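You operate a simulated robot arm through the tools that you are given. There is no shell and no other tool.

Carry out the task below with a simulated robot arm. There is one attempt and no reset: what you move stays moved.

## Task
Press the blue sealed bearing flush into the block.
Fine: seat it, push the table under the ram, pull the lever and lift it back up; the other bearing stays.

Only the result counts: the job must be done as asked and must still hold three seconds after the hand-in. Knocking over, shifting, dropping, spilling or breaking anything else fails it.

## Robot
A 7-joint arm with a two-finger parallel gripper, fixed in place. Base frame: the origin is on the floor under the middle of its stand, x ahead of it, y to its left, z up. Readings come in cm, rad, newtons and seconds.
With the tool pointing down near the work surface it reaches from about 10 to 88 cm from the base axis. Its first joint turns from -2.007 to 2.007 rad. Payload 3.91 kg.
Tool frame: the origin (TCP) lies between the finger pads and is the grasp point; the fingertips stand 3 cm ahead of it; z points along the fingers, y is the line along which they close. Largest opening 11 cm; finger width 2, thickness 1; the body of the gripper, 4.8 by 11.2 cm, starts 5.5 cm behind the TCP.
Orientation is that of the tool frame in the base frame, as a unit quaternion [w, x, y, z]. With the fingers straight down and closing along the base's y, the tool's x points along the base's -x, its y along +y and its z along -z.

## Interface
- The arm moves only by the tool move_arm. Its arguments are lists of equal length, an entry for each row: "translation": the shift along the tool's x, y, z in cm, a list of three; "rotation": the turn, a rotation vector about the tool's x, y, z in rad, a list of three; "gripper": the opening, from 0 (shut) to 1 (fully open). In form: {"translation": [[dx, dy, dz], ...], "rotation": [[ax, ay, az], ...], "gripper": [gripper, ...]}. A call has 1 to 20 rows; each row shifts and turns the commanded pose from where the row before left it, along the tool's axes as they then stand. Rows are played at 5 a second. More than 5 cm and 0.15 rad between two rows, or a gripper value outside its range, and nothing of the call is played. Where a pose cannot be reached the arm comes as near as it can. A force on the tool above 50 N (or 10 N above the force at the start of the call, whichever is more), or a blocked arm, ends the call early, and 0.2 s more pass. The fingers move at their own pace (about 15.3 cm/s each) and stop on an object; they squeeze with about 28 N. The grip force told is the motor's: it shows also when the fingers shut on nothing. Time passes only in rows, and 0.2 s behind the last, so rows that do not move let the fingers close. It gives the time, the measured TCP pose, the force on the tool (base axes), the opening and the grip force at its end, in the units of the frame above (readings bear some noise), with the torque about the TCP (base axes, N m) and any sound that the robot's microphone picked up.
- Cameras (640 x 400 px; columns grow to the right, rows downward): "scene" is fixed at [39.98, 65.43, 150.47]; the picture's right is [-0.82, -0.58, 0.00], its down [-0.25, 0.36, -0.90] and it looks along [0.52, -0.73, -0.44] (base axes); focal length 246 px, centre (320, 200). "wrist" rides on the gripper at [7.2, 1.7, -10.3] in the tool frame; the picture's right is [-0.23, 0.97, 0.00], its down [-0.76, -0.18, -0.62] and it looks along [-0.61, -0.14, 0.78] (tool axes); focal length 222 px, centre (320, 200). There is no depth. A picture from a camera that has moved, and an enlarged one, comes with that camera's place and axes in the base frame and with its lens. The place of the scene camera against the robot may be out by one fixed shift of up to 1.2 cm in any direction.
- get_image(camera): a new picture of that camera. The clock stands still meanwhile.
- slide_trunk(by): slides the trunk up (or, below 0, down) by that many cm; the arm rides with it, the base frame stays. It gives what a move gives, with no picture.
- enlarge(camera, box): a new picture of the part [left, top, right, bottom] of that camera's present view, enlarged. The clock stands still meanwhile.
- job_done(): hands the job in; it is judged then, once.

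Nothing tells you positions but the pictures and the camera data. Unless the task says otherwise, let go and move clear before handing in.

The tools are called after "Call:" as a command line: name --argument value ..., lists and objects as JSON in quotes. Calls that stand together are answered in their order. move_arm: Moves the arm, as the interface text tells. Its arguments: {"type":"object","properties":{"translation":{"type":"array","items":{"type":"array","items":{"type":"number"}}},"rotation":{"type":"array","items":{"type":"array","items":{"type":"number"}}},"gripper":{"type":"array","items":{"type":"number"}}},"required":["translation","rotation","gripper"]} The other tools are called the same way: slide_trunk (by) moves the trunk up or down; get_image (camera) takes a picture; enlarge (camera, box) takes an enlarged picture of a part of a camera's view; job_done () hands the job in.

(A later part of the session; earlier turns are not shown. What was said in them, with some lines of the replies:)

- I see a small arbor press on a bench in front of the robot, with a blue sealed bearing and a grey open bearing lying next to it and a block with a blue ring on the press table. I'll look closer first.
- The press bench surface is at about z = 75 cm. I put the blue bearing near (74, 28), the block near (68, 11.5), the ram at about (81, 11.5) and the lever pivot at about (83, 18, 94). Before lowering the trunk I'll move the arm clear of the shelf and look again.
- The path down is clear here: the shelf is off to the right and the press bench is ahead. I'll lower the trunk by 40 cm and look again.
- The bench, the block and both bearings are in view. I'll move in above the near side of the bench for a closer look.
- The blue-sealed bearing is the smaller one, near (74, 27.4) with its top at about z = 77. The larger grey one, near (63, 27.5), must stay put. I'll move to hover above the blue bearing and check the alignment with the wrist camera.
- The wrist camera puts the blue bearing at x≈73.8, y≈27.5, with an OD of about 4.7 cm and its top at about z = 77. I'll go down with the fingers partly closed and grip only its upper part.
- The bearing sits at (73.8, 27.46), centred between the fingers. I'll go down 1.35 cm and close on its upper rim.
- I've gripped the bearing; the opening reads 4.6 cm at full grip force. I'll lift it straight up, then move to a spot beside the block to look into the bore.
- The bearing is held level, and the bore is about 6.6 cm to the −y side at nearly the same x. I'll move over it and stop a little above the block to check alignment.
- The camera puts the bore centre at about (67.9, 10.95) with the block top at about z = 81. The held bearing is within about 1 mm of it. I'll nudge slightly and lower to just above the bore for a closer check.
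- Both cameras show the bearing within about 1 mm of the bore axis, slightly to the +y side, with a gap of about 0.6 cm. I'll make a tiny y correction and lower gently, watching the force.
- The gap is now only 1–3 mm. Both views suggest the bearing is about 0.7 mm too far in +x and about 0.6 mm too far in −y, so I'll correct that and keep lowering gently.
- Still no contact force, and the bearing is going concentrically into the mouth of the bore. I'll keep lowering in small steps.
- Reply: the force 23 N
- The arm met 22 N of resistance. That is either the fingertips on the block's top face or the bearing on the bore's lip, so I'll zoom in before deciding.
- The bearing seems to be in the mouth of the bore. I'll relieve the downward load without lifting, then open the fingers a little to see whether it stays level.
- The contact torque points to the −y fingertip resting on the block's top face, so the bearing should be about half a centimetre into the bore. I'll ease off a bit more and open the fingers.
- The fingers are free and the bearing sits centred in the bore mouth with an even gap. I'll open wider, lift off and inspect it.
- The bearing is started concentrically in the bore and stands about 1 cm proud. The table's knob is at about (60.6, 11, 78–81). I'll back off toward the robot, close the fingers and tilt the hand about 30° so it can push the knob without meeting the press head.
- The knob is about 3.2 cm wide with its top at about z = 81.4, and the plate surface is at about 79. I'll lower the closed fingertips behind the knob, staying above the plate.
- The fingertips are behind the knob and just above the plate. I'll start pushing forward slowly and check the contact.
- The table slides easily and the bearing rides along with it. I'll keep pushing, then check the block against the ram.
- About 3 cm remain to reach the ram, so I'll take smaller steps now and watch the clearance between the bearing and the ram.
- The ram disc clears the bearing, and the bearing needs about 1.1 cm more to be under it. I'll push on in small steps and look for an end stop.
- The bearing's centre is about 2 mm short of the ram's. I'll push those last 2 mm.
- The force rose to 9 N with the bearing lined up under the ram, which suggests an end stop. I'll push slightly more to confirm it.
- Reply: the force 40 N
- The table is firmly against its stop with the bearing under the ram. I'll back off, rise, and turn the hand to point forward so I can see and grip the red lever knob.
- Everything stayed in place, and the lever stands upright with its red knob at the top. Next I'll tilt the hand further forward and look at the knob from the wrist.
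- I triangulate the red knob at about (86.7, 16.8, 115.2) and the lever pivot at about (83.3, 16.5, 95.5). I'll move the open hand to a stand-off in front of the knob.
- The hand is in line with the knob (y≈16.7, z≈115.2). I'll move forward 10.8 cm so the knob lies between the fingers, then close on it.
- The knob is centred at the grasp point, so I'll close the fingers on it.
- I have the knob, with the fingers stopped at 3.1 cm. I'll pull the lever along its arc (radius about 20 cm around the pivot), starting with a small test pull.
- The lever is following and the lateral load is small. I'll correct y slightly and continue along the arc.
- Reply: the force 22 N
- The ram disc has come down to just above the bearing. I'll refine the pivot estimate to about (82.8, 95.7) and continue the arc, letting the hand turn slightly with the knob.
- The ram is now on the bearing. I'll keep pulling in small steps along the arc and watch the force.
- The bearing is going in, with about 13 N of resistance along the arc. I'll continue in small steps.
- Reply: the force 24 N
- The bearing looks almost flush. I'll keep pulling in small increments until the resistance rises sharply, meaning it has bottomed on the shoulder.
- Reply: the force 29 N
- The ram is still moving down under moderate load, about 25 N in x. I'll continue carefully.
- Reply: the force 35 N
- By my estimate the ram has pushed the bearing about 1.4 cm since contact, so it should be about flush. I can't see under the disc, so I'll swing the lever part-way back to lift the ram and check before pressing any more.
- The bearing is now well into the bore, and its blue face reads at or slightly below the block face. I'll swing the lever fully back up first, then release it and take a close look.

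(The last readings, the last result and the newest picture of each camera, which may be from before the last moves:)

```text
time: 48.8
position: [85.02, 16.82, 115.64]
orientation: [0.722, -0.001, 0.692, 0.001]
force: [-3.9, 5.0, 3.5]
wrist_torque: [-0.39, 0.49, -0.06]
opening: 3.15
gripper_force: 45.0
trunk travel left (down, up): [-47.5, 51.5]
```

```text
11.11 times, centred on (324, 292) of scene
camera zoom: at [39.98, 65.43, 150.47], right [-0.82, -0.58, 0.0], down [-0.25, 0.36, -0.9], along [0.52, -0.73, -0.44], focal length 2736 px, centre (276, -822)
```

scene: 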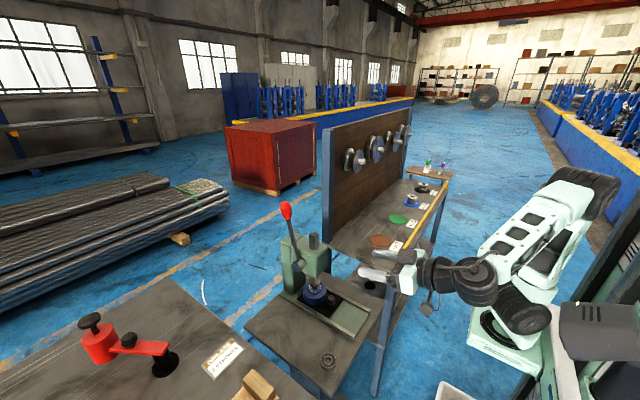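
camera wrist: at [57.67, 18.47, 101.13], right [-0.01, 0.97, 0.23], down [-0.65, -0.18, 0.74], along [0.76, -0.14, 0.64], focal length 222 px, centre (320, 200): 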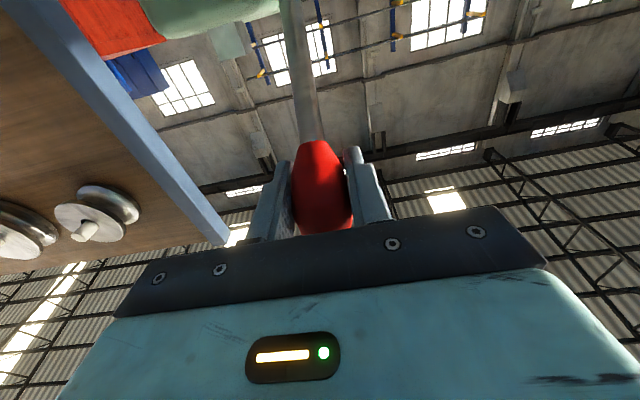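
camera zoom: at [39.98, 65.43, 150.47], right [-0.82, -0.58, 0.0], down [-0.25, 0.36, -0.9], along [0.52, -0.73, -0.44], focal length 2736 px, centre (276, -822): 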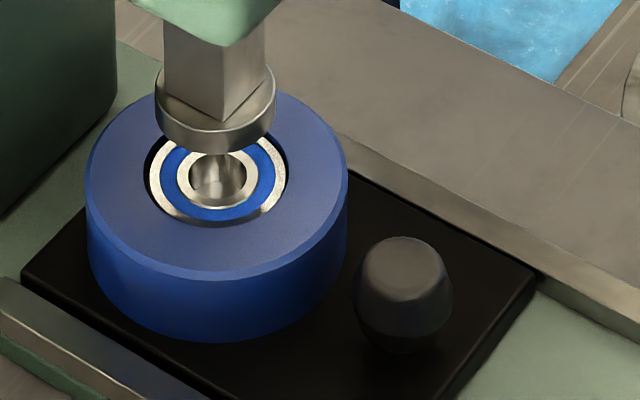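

Call:
enlarge --camera "scene" --box '[312, 282, 332, 298]'

```text
16.00 times, centred on (322, 290) of scene
camera zoom: at [39.98, 65.43, 150.47], right [-0.82, -0.58, 0.0], down [-0.25, 0.36, -0.9], along [0.52, -0.73, -0.44], focal length 3939 px, centre (288, -1240)
```

zoom: 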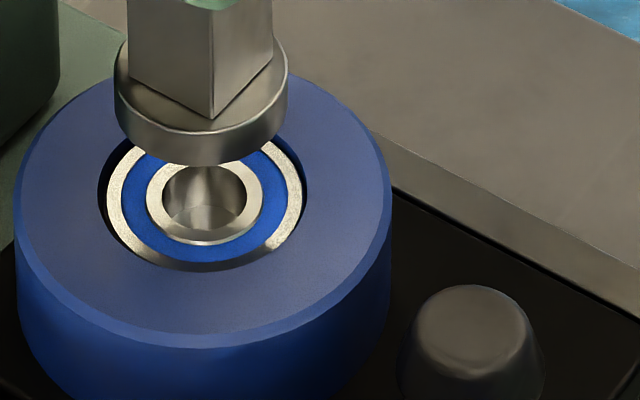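

The bearing sits within the bore rim. I'll finish returning the lever to its original upright position.

Call:
move_arm --translation '[[0.166, 0, 0.85], [0.166, 0, 0.857], [0, 0, 0]]' --rotation '[[0, 0, 0], [0, 0, 0], [0, 0, 0]]' --gripper '[0.05, 0.05, 0.05]'

Call:
enlarge --camera "scene" --box '[240, 180, 400, 310]'

Call:
enlarge --camera "scene" --box '[312, 282, 332, 298]'

```text
time: 49.6
position: [86.72, 16.84, 115.45]
orientation: [0.722, 0.0, 0.692, 0.0]
force: [-2.0, 6.6, 5.8]
wrist_torque: [-0.2, 0.56, 0.0]
opening: 3.14
gripper_force: 45.1
trunk travel left (down, up): [-47.5, 51.5]
```

```text
3.08 times, centred on (320, 245) of scene
camera zoom: at [39.98, 65.43, 150.47], right [-0.82, -0.58, 0.0], down [-0.25, 0.36, -0.9], along [0.52, -0.73, -0.44], focal length 758 px, centre (320, 62)
```

zoom: 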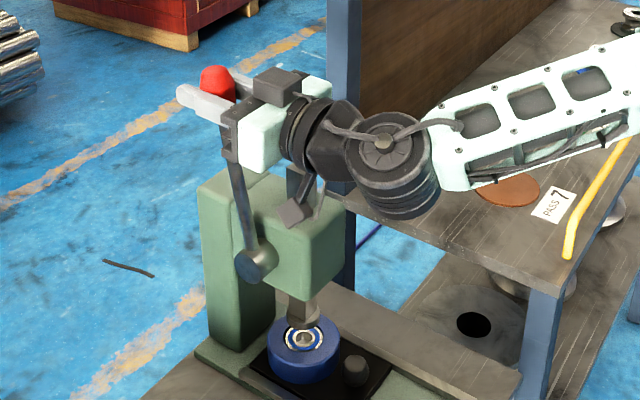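

```text
16.00 times, centred on (322, 290) of scene
camera zoom: at [39.98, 65.43, 150.47], right [-0.82, -0.58, 0.0], down [-0.25, 0.36, -0.9], along [0.52, -0.73, -0.44], focal length 3939 px, centre (288, -1240)
```

zoom: 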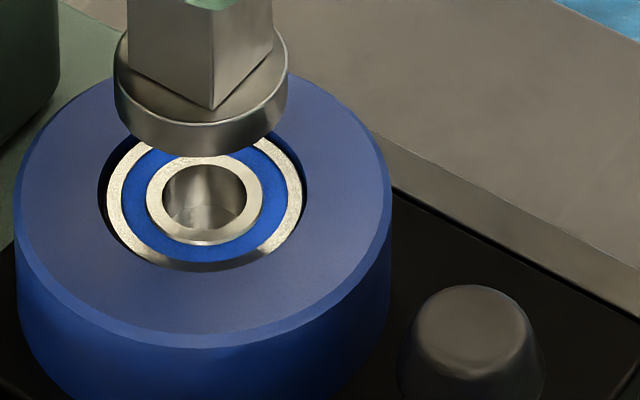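

The lever is back at its starting position. I'll release the knob, back straight away and see whether the lever stays up.

Call:
move_arm --translation '[[0, 0, 0], [0, 0, 0], [0, 0, -2], [0, 0, -4], [0, 0, -4], [0, 0, -4], [0, 0, 0]]' --rotation '[[0, 0, 0], [0, 0, 0], [0, 0, 0], [0, 0, 0], [0, 0, 0], [0, 0, 0], [0, 0, 0]]' --gripper '[0.65, 0.65, 0.65, 0.65, 0.65, 0.65, 0.65]'

Call:
enlarge --camera "scene" --box '[240, 180, 400, 310]'

```text
time: 51.2
position: [72.4, 16.79, 114.67]
orientation: [0.721, -0.001, 0.693, 0.001]
force: [0.1, 0.0, -0.5]
wrist_torque: [-0.02, 0.0, 0.02]
opening: 7.16
gripper_force: 0.1
trunk travel left (down, up): [-47.5, 51.5]
```

```text
3.08 times, centred on (320, 245) of scene
camera zoom: at [39.98, 65.43, 150.47], right [-0.82, -0.58, 0.0], down [-0.25, 0.36, -0.9], along [0.52, -0.73, -0.44], focal length 758 px, centre (320, 62)
```

zoom: 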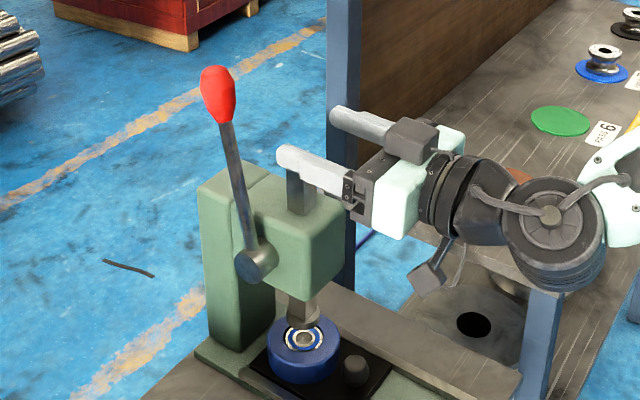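

The lever stays up on its own. I'll retreat and turn the hand back down so the wrist camera can look closely at the pressed bearing.

Call:
move_arm --translation '[[0, 0, -4], [0, 0, -4], [0, 0, -4], [0, 0, 0], [0, 0, 0], [0, 0, 0], [0, 0, 0], [0, 0, 0], [0, 0, 0], [0, 0, 0], [0, 0, 0], [0, 0, 0], [0, 0, 0], [0, 0, 0]]' --rotation '[[0, 0, 0], [0, 0, 0], [0, 0, 0], [0, 0.143, 0], [0, 0.143, 0], [0, 0.143, 0], [0, 0.143, 0], [0, 0.143, 0], [0, 0.143, 0], [0, 0.143, 0], [0, 0.143, 0], [0, 0.143, 0], [0, 0.143, 0], [0, 0, 0]]' --gripper '[0.65, 0.65, 0.65, 0.65, 0.65, 0.65, 0.65, 0.65, 0.65, 0.65, 0.65, 0.65, 0.65, 0.65]'

Call:
get_image --camera "wrist"

```text
time: 54.2
position: [60.62, 16.78, 114.32]
orientation: [0.09, -0.001, 0.996, 0.0]
force: [0.6, 0.4, -0.3]
wrist_torque: [-0.02, -0.01, 0.01]
opening: 7.12
gripper_force: 0.0
trunk travel left (down, up): [-47.5, 51.5]
```

```text
taken
camera wrist: at [51.55, 18.35, 123.09], right [0.22, 0.97, 0.04], down [0.64, -0.18, 0.75], along [0.74, -0.14, -0.66], focal length 222 px, centre (320, 200)
```

wrist: 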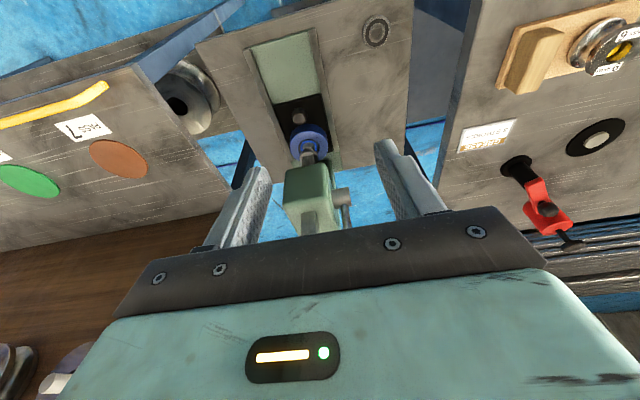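

Call:
move_arm --translation '[[-0.22, -0.92, 3.82], [-0.22, -0.92, 3.82], [-0.22, -0.92, 3.82], [-0.22, -0.92, 3.82], [-0.22, -0.92, 3.82], [-0.22, -0.92, 3.82], [0, 0, 0]]' --rotation '[[0, 0, 0], [0, 0, 0], [0, 0, 0], [0, 0, 0], [0, 0, 0], [0, 0, 0], [0, 0, 0]]' --gripper '[0.65, 0.65, 0.65, 0.65, 0.65, 0.65, 0.65]'

Call:
get_image --camera "wrist"

Call:
enlarge --camera "wrist" --box '[280, 130, 370, 200]'

```text
time: 55.8
position: [66.0, 10.99, 91.83]
orientation: [0.09, -0.001, 0.996, 0.0]
force: [0.5, -0.2, 0.2]
wrist_torque: [0.0, 0.0, -0.02]
opening: 7.13
gripper_force: 0.1
trunk travel left (down, up): [-47.5, 51.5]
```

```text
taken
camera wrist: at [56.96, 12.67, 100.66], right [0.22, 0.97, 0.04], down [0.64, -0.18, 0.75], along [0.74, -0.14, -0.66], focal length 222 px, centre (320, 200)
```

wrist: 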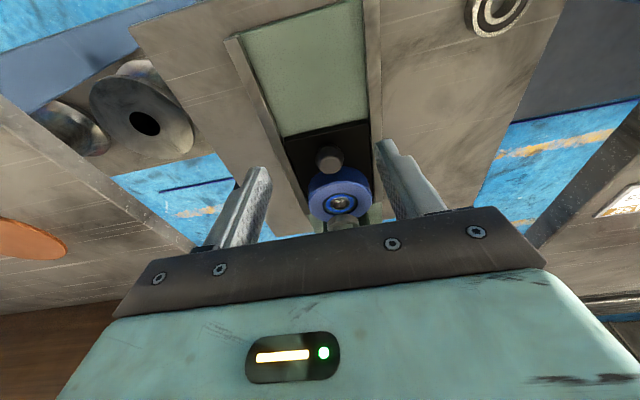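

```text
5.71 times, centred on (325, 165) of wrist
camera zoom: at [56.96, 12.67, 100.66], right [0.22, 0.97, 0.04], down [0.64, -0.18, 0.75], along [0.74, -0.14, -0.66], focal length 1269 px, centre (291, 400)
```

zoom: 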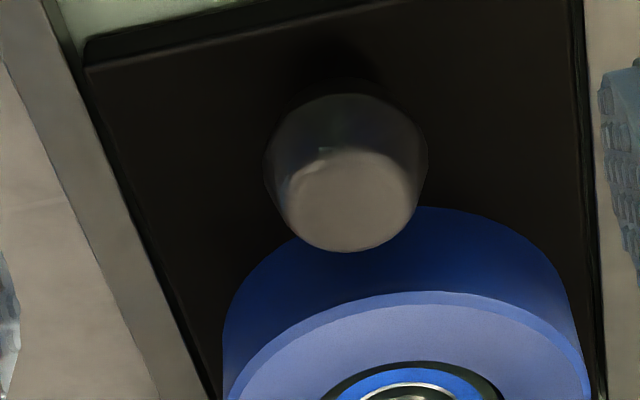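

Call:
enlarge --camera "wrist" --box '[305, 165, 375, 225]'

Call:
enlarge --camera "wrist" --box '[322, 188, 362, 222]'

```text
6.67 times, centred on (340, 195) of wrist
camera zoom: at [56.96, 12.67, 100.66], right [0.22, 0.97, 0.04], down [0.64, -0.18, 0.75], along [0.74, -0.14, -0.66], focal length 1481 px, centre (187, 233)
```

zoom: 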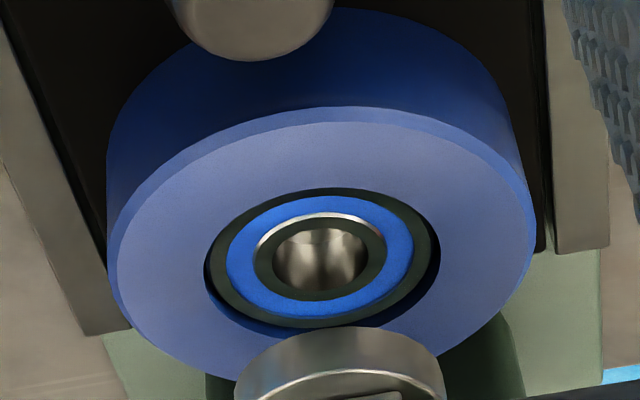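

```text
11.76 times, centred on (342, 205) of wrist
camera zoom: at [56.96, 12.67, 100.66], right [0.22, 0.97, 0.04], down [0.64, -0.18, 0.75], along [0.74, -0.14, -0.66], focal length 2613 px, centre (61, 141)
```

zoom: 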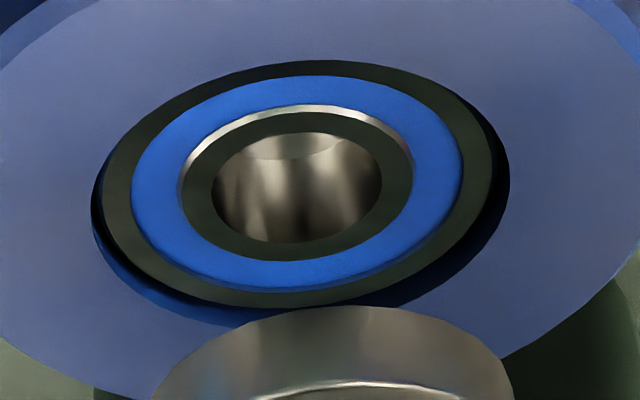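

From this angle the bearing's rings look level with the block face to within a few tenths of a millimetre. I'll take a low grazing view to see whether anything stands proud.

Call:
move_arm --translation '[[0, 0, 0], [0, 0, 0], [0, 0, 0], [0, 0, 0], [0, 0, 0], [2.38, 1.77, 1.63], [2.38, 1.77, 1.63], [2.38, 1.77, 1.63], [0, 0, 0]]' --rotation '[[0, -0.121, 0], [0, -0.121, 0], [0, -0.121, 0], [0, -0.121, 0], [0, -0.121, 0], [0, 0, 0], [0, 0, 0], [0, 0, 0], [0, 0, 0]]' --gripper '[0.65, 0.65, 0.65, 0.65, 0.65, 0.65, 0.65, 0.65, 0.65]'

Call:
get_image --camera "wrist"

```text
time: 57.8
position: [64.34, 16.46, 83.6]
orientation: [0.383, 0.0, 0.924, 0.0]
force: [0.0, 1.1, 0.1]
wrist_torque: [0.0, 0.01, 0.0]
opening: 7.17
gripper_force: 0.0
trunk travel left (down, up): [-47.5, 51.5]
```

```text
taken
camera wrist: at [51.85, 18.05, 85.53], right [0.16, 0.97, 0.16], down [0.1, -0.18, 0.98], along [0.98, -0.14, -0.12], focal length 222 px, centre (320, 200)
```

wrist: 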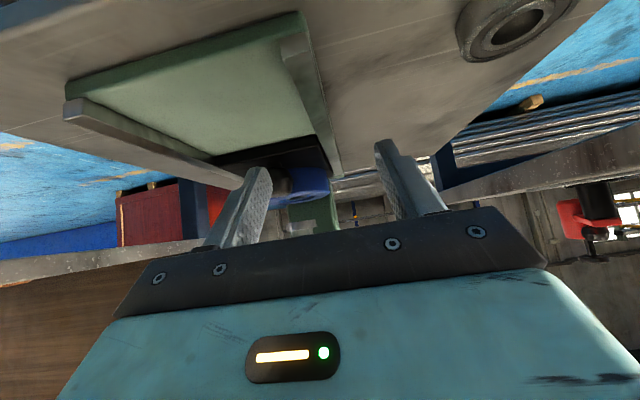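

Call:
enlarge --camera "wrist" --box '[268, 160, 338, 215]'

Call:
enlarge --camera "wrist" --box '[280, 178, 320, 204]'

```text
7.27 times, centred on (303, 188) of wrist
camera zoom: at [51.85, 18.05, 85.53], right [0.16, 0.97, 0.16], down [0.1, -0.18, 0.98], along [0.98, -0.14, -0.12], focal length 1615 px, centre (444, 291)
```

zoom: 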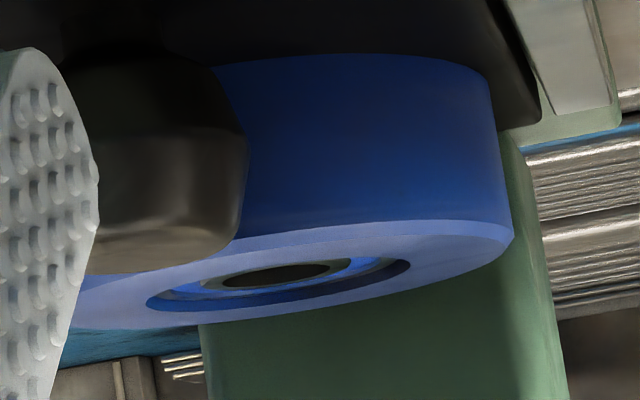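

```text
15.38 times, centred on (300, 191) of wrist
camera zoom: at [51.85, 18.05, 85.53], right [0.16, 0.97, 0.16], down [0.1, -0.18, 0.98], along [0.98, -0.14, -0.12], focal length 3417 px, centre (628, 338)
```

zoom: 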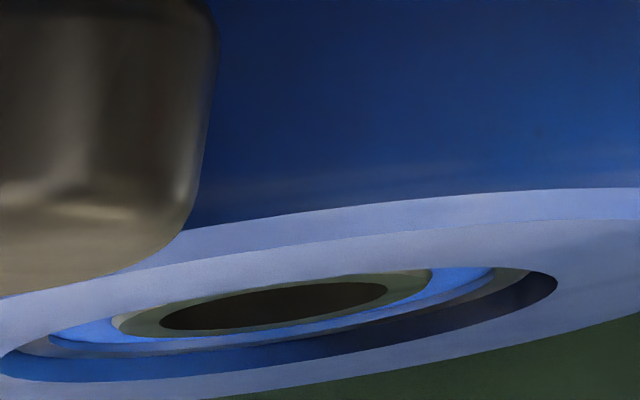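

Call:
enlarge --camera "wrist" --box '[278, 190, 300, 204]'

Call:
enlarge --camera "wrist" --box '[296, 188, 318, 202]'

```text
16.00 times, centred on (289, 197) of wrist
camera zoom: at [51.85, 18.05, 85.53], right [0.16, 0.97, 0.16], down [0.1, -0.18, 0.98], along [0.98, -0.14, -0.12], focal length 3554 px, centre (816, 248)
```

zoom: 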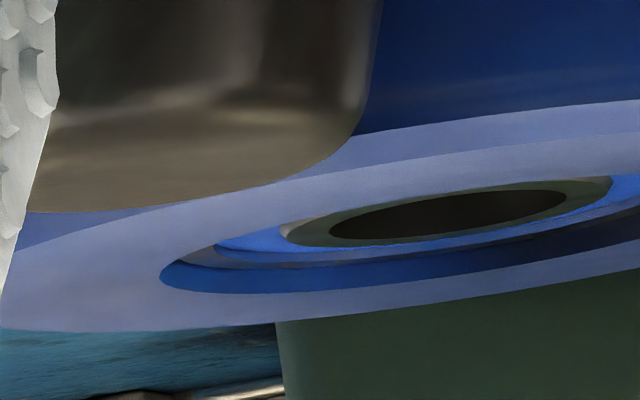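

```text
16.00 times, centred on (307, 195) of wrist
camera zoom: at [51.85, 18.05, 85.53], right [0.16, 0.97, 0.16], down [0.1, -0.18, 0.98], along [0.98, -0.14, -0.12], focal length 3554 px, centre (528, 280)
```

zoom: 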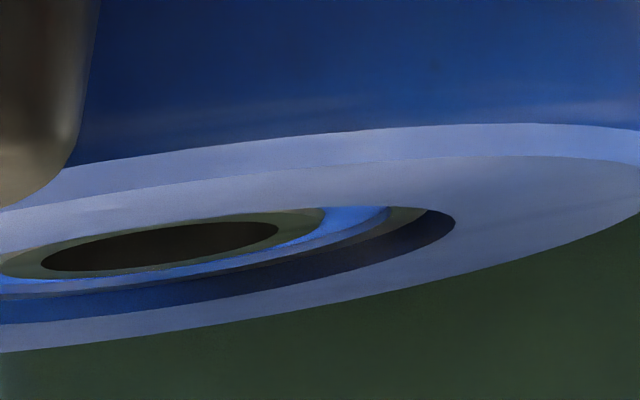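

The grazing view shows the bearing is not proud anywhere; its face is level with or a hair below the block face. I'll look down its bore to see whether it rests on the pocket floor.

Call:
enlarge --camera "scene" --box '[310, 286, 320, 294]'

Call:
enlarge --camera "scene" --box '[240, 200, 400, 380]'

```text
16.00 times, centred on (315, 290) of scene
camera zoom: at [39.98, 65.43, 150.47], right [-0.82, -0.58, 0.0], down [-0.25, 0.36, -0.9], along [0.52, -0.73, -0.44], focal length 3939 px, centre (400, -1240)
```

zoom: 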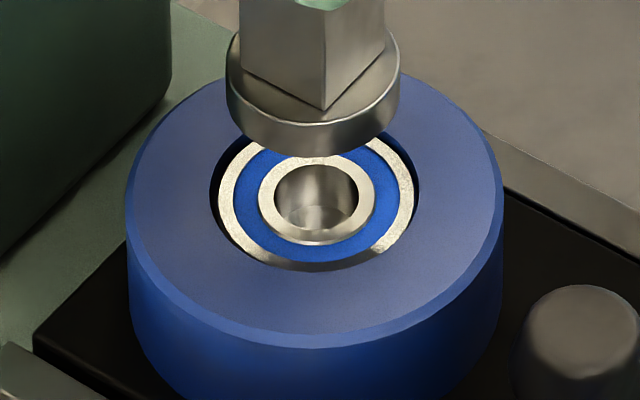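

```text
2.22 times, centred on (320, 290) of scene
camera zoom: at [39.98, 65.43, 150.47], right [-0.82, -0.58, 0.0], down [-0.25, 0.36, -0.9], along [0.52, -0.73, -0.44], focal length 547 px, centre (320, 0)
```

zoom: 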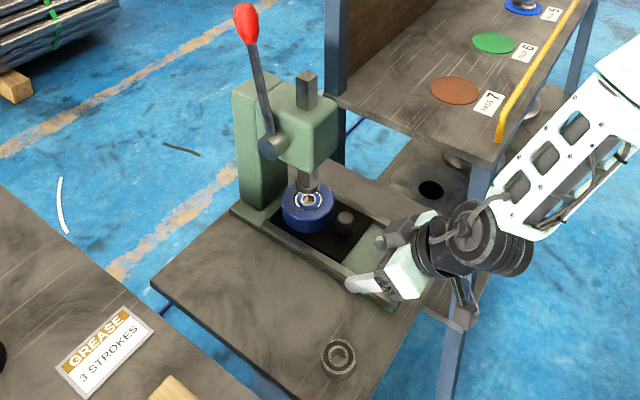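

I want one more close look down the bearing's hole from the upper viewpoint before deciding whether another press is needed.

Call:
move_arm --translation '[[-2.38, -1.77, -1.63], [-2.38, -1.77, -1.63], [-2.38, -1.77, -1.63], [0, 0, 0], [0, 0, 0], [0, 0, 0], [0, 0, 0], [0, 0, 0], [0, 0, 0]]' --rotation '[[0, 0, 0], [0, 0, 0], [0, 0, 0], [0, 0.121, 0], [0, 0.121, 0], [0, 0.121, 0], [0, 0.121, 0], [0, 0.121, 0], [0, 0, 0]]' --gripper '[0.65, 0.65, 0.65, 0.65, 0.65, 0.65, 0.65, 0.65, 0.65]'

Call:
enlarge --camera "wrist" --box '[325, 192, 355, 214]'

Call:
enlarge --camera "wrist" --box '[305, 165, 375, 225]'

```text
time: 59.8
position: [66.15, 11.3, 92.02]
orientation: [0.09, -0.001, 0.996, 0.001]
force: [-0.2, 0.1, -0.9]
wrist_torque: [-0.01, -0.01, -0.01]
opening: 7.15
gripper_force: 0.1
trunk travel left (down, up): [-47.5, 51.5]
```

```text
16.00 times, centred on (340, 203) of wrist
camera zoom: at [57.08, 12.87, 100.78], right [0.22, 0.97, 0.04], down [0.64, -0.18, 0.75], along [0.74, -0.14, -0.66], focal length 3554 px, centre (0, 152)
```

zoom: 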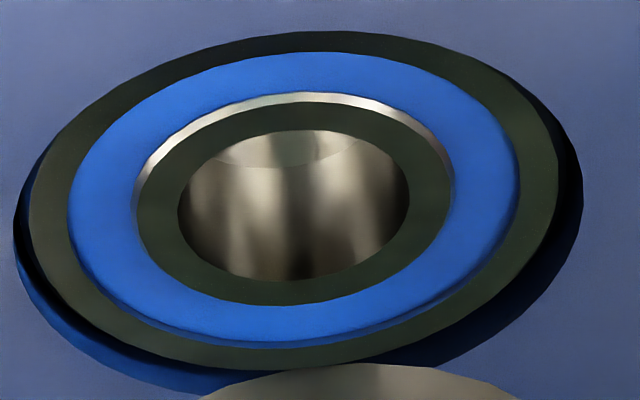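

```text
6.67 times, centred on (340, 195) of wrist
camera zoom: at [57.08, 12.87, 100.78], right [0.22, 0.97, 0.04], down [0.64, -0.18, 0.75], along [0.74, -0.14, -0.66], focal length 1481 px, centre (187, 233)
```

zoom: 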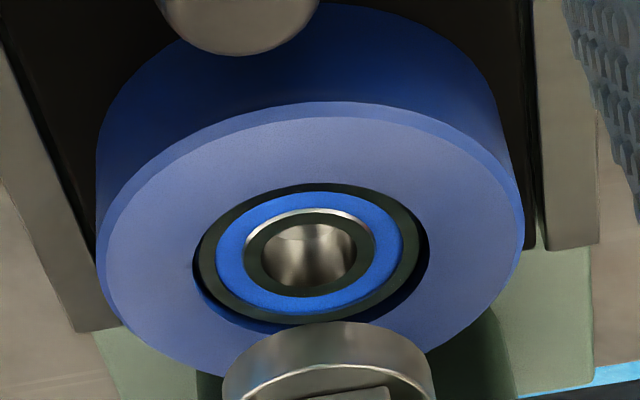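

The bearing sits fully inside the bore with its face level to about 1 mm below the block face, nothing standing proud. The lever is back up and the grey bearing hasn't moved. I'll move the arm clear and do a final check.

Call:
move_arm --translation '[[3, 0, -3], [3, 0.5, -3.5], [3, 0.5, -3.5], [3, 0.5, -3.5], [2, 0.5, -3], [0, 0, 0]]' --rotation '[[0, 0, 0], [0, 0, 0], [0, 0, 0], [0, 0, 0], [0, 0, 0], [0, 0, 0]]' --gripper '[0.65, 0.65, 0.65, 0.65, 0.65, 0.65]'

Call:
enlarge --camera "scene" --box '[240, 190, 400, 370]'

Call:
enlarge --camera "scene" --box '[300, 190, 340, 300]'

```text
time: 61.2
position: [49.12, 13.17, 105.58]
orientation: [0.091, 0.0, 0.996, 0.0]
force: [-1.3, 0.1, -0.1]
wrist_torque: [0.02, 0.0, -0.02]
opening: 7.14
gripper_force: 0.1
trunk travel left (down, up): [-47.5, 51.5]
```

```text
2.22 times, centred on (320, 280) of scene
camera zoom: at [39.98, 65.43, 150.47], right [-0.82, -0.58, 0.0], down [-0.25, 0.36, -0.9], along [0.52, -0.73, -0.44], focal length 547 px, centre (320, 22)
```

zoom: 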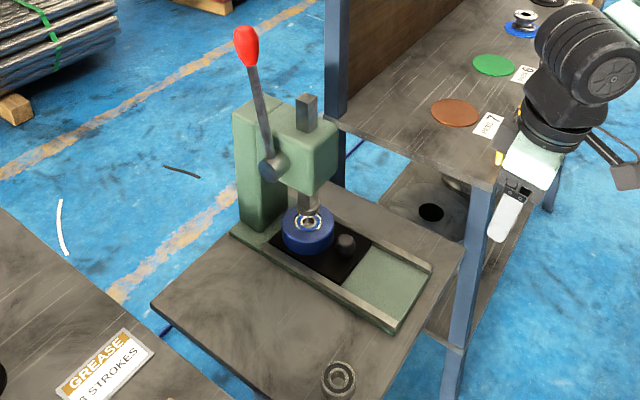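

```text
3.64 times, centred on (320, 245) of scene
camera zoom: at [39.98, 65.43, 150.47], right [-0.82, -0.58, 0.0], down [-0.25, 0.36, -0.9], along [0.52, -0.73, -0.44], focal length 895 px, centre (320, 36)
```

zoom: 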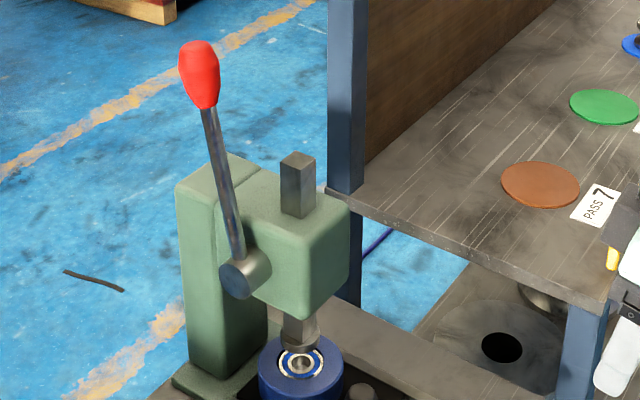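

The bearing is pressed in, the lever is up, the table is under the ram, the grey bearing is where it was and the arm is clear. I'm handing the job in.

Call:
job_done

```text
The job is handed in.
```

I pressed the blue sealed bearing into the block and handed the job in; nothing came back saying whether it passed. In the last views the bearing's face was just below the block face, by about 1 to 1.5 mm, and nothing stood proud.

- **Pressing:** I stopped pulling when it looked flush. I never felt a hard stop at the bottom of the bore, so I can't confirm it is fully bottomed. I did not press a second time, because that could only have pushed it deeper.
- **Lever:** It is back up and stays there by itself, about 1° short of where it started.
- **Table:** It is against its stop under the ram.
- **Other bearing:** The grey bearing is where it was at the start.
- **Arm:** It has let go and is clear of the bench.
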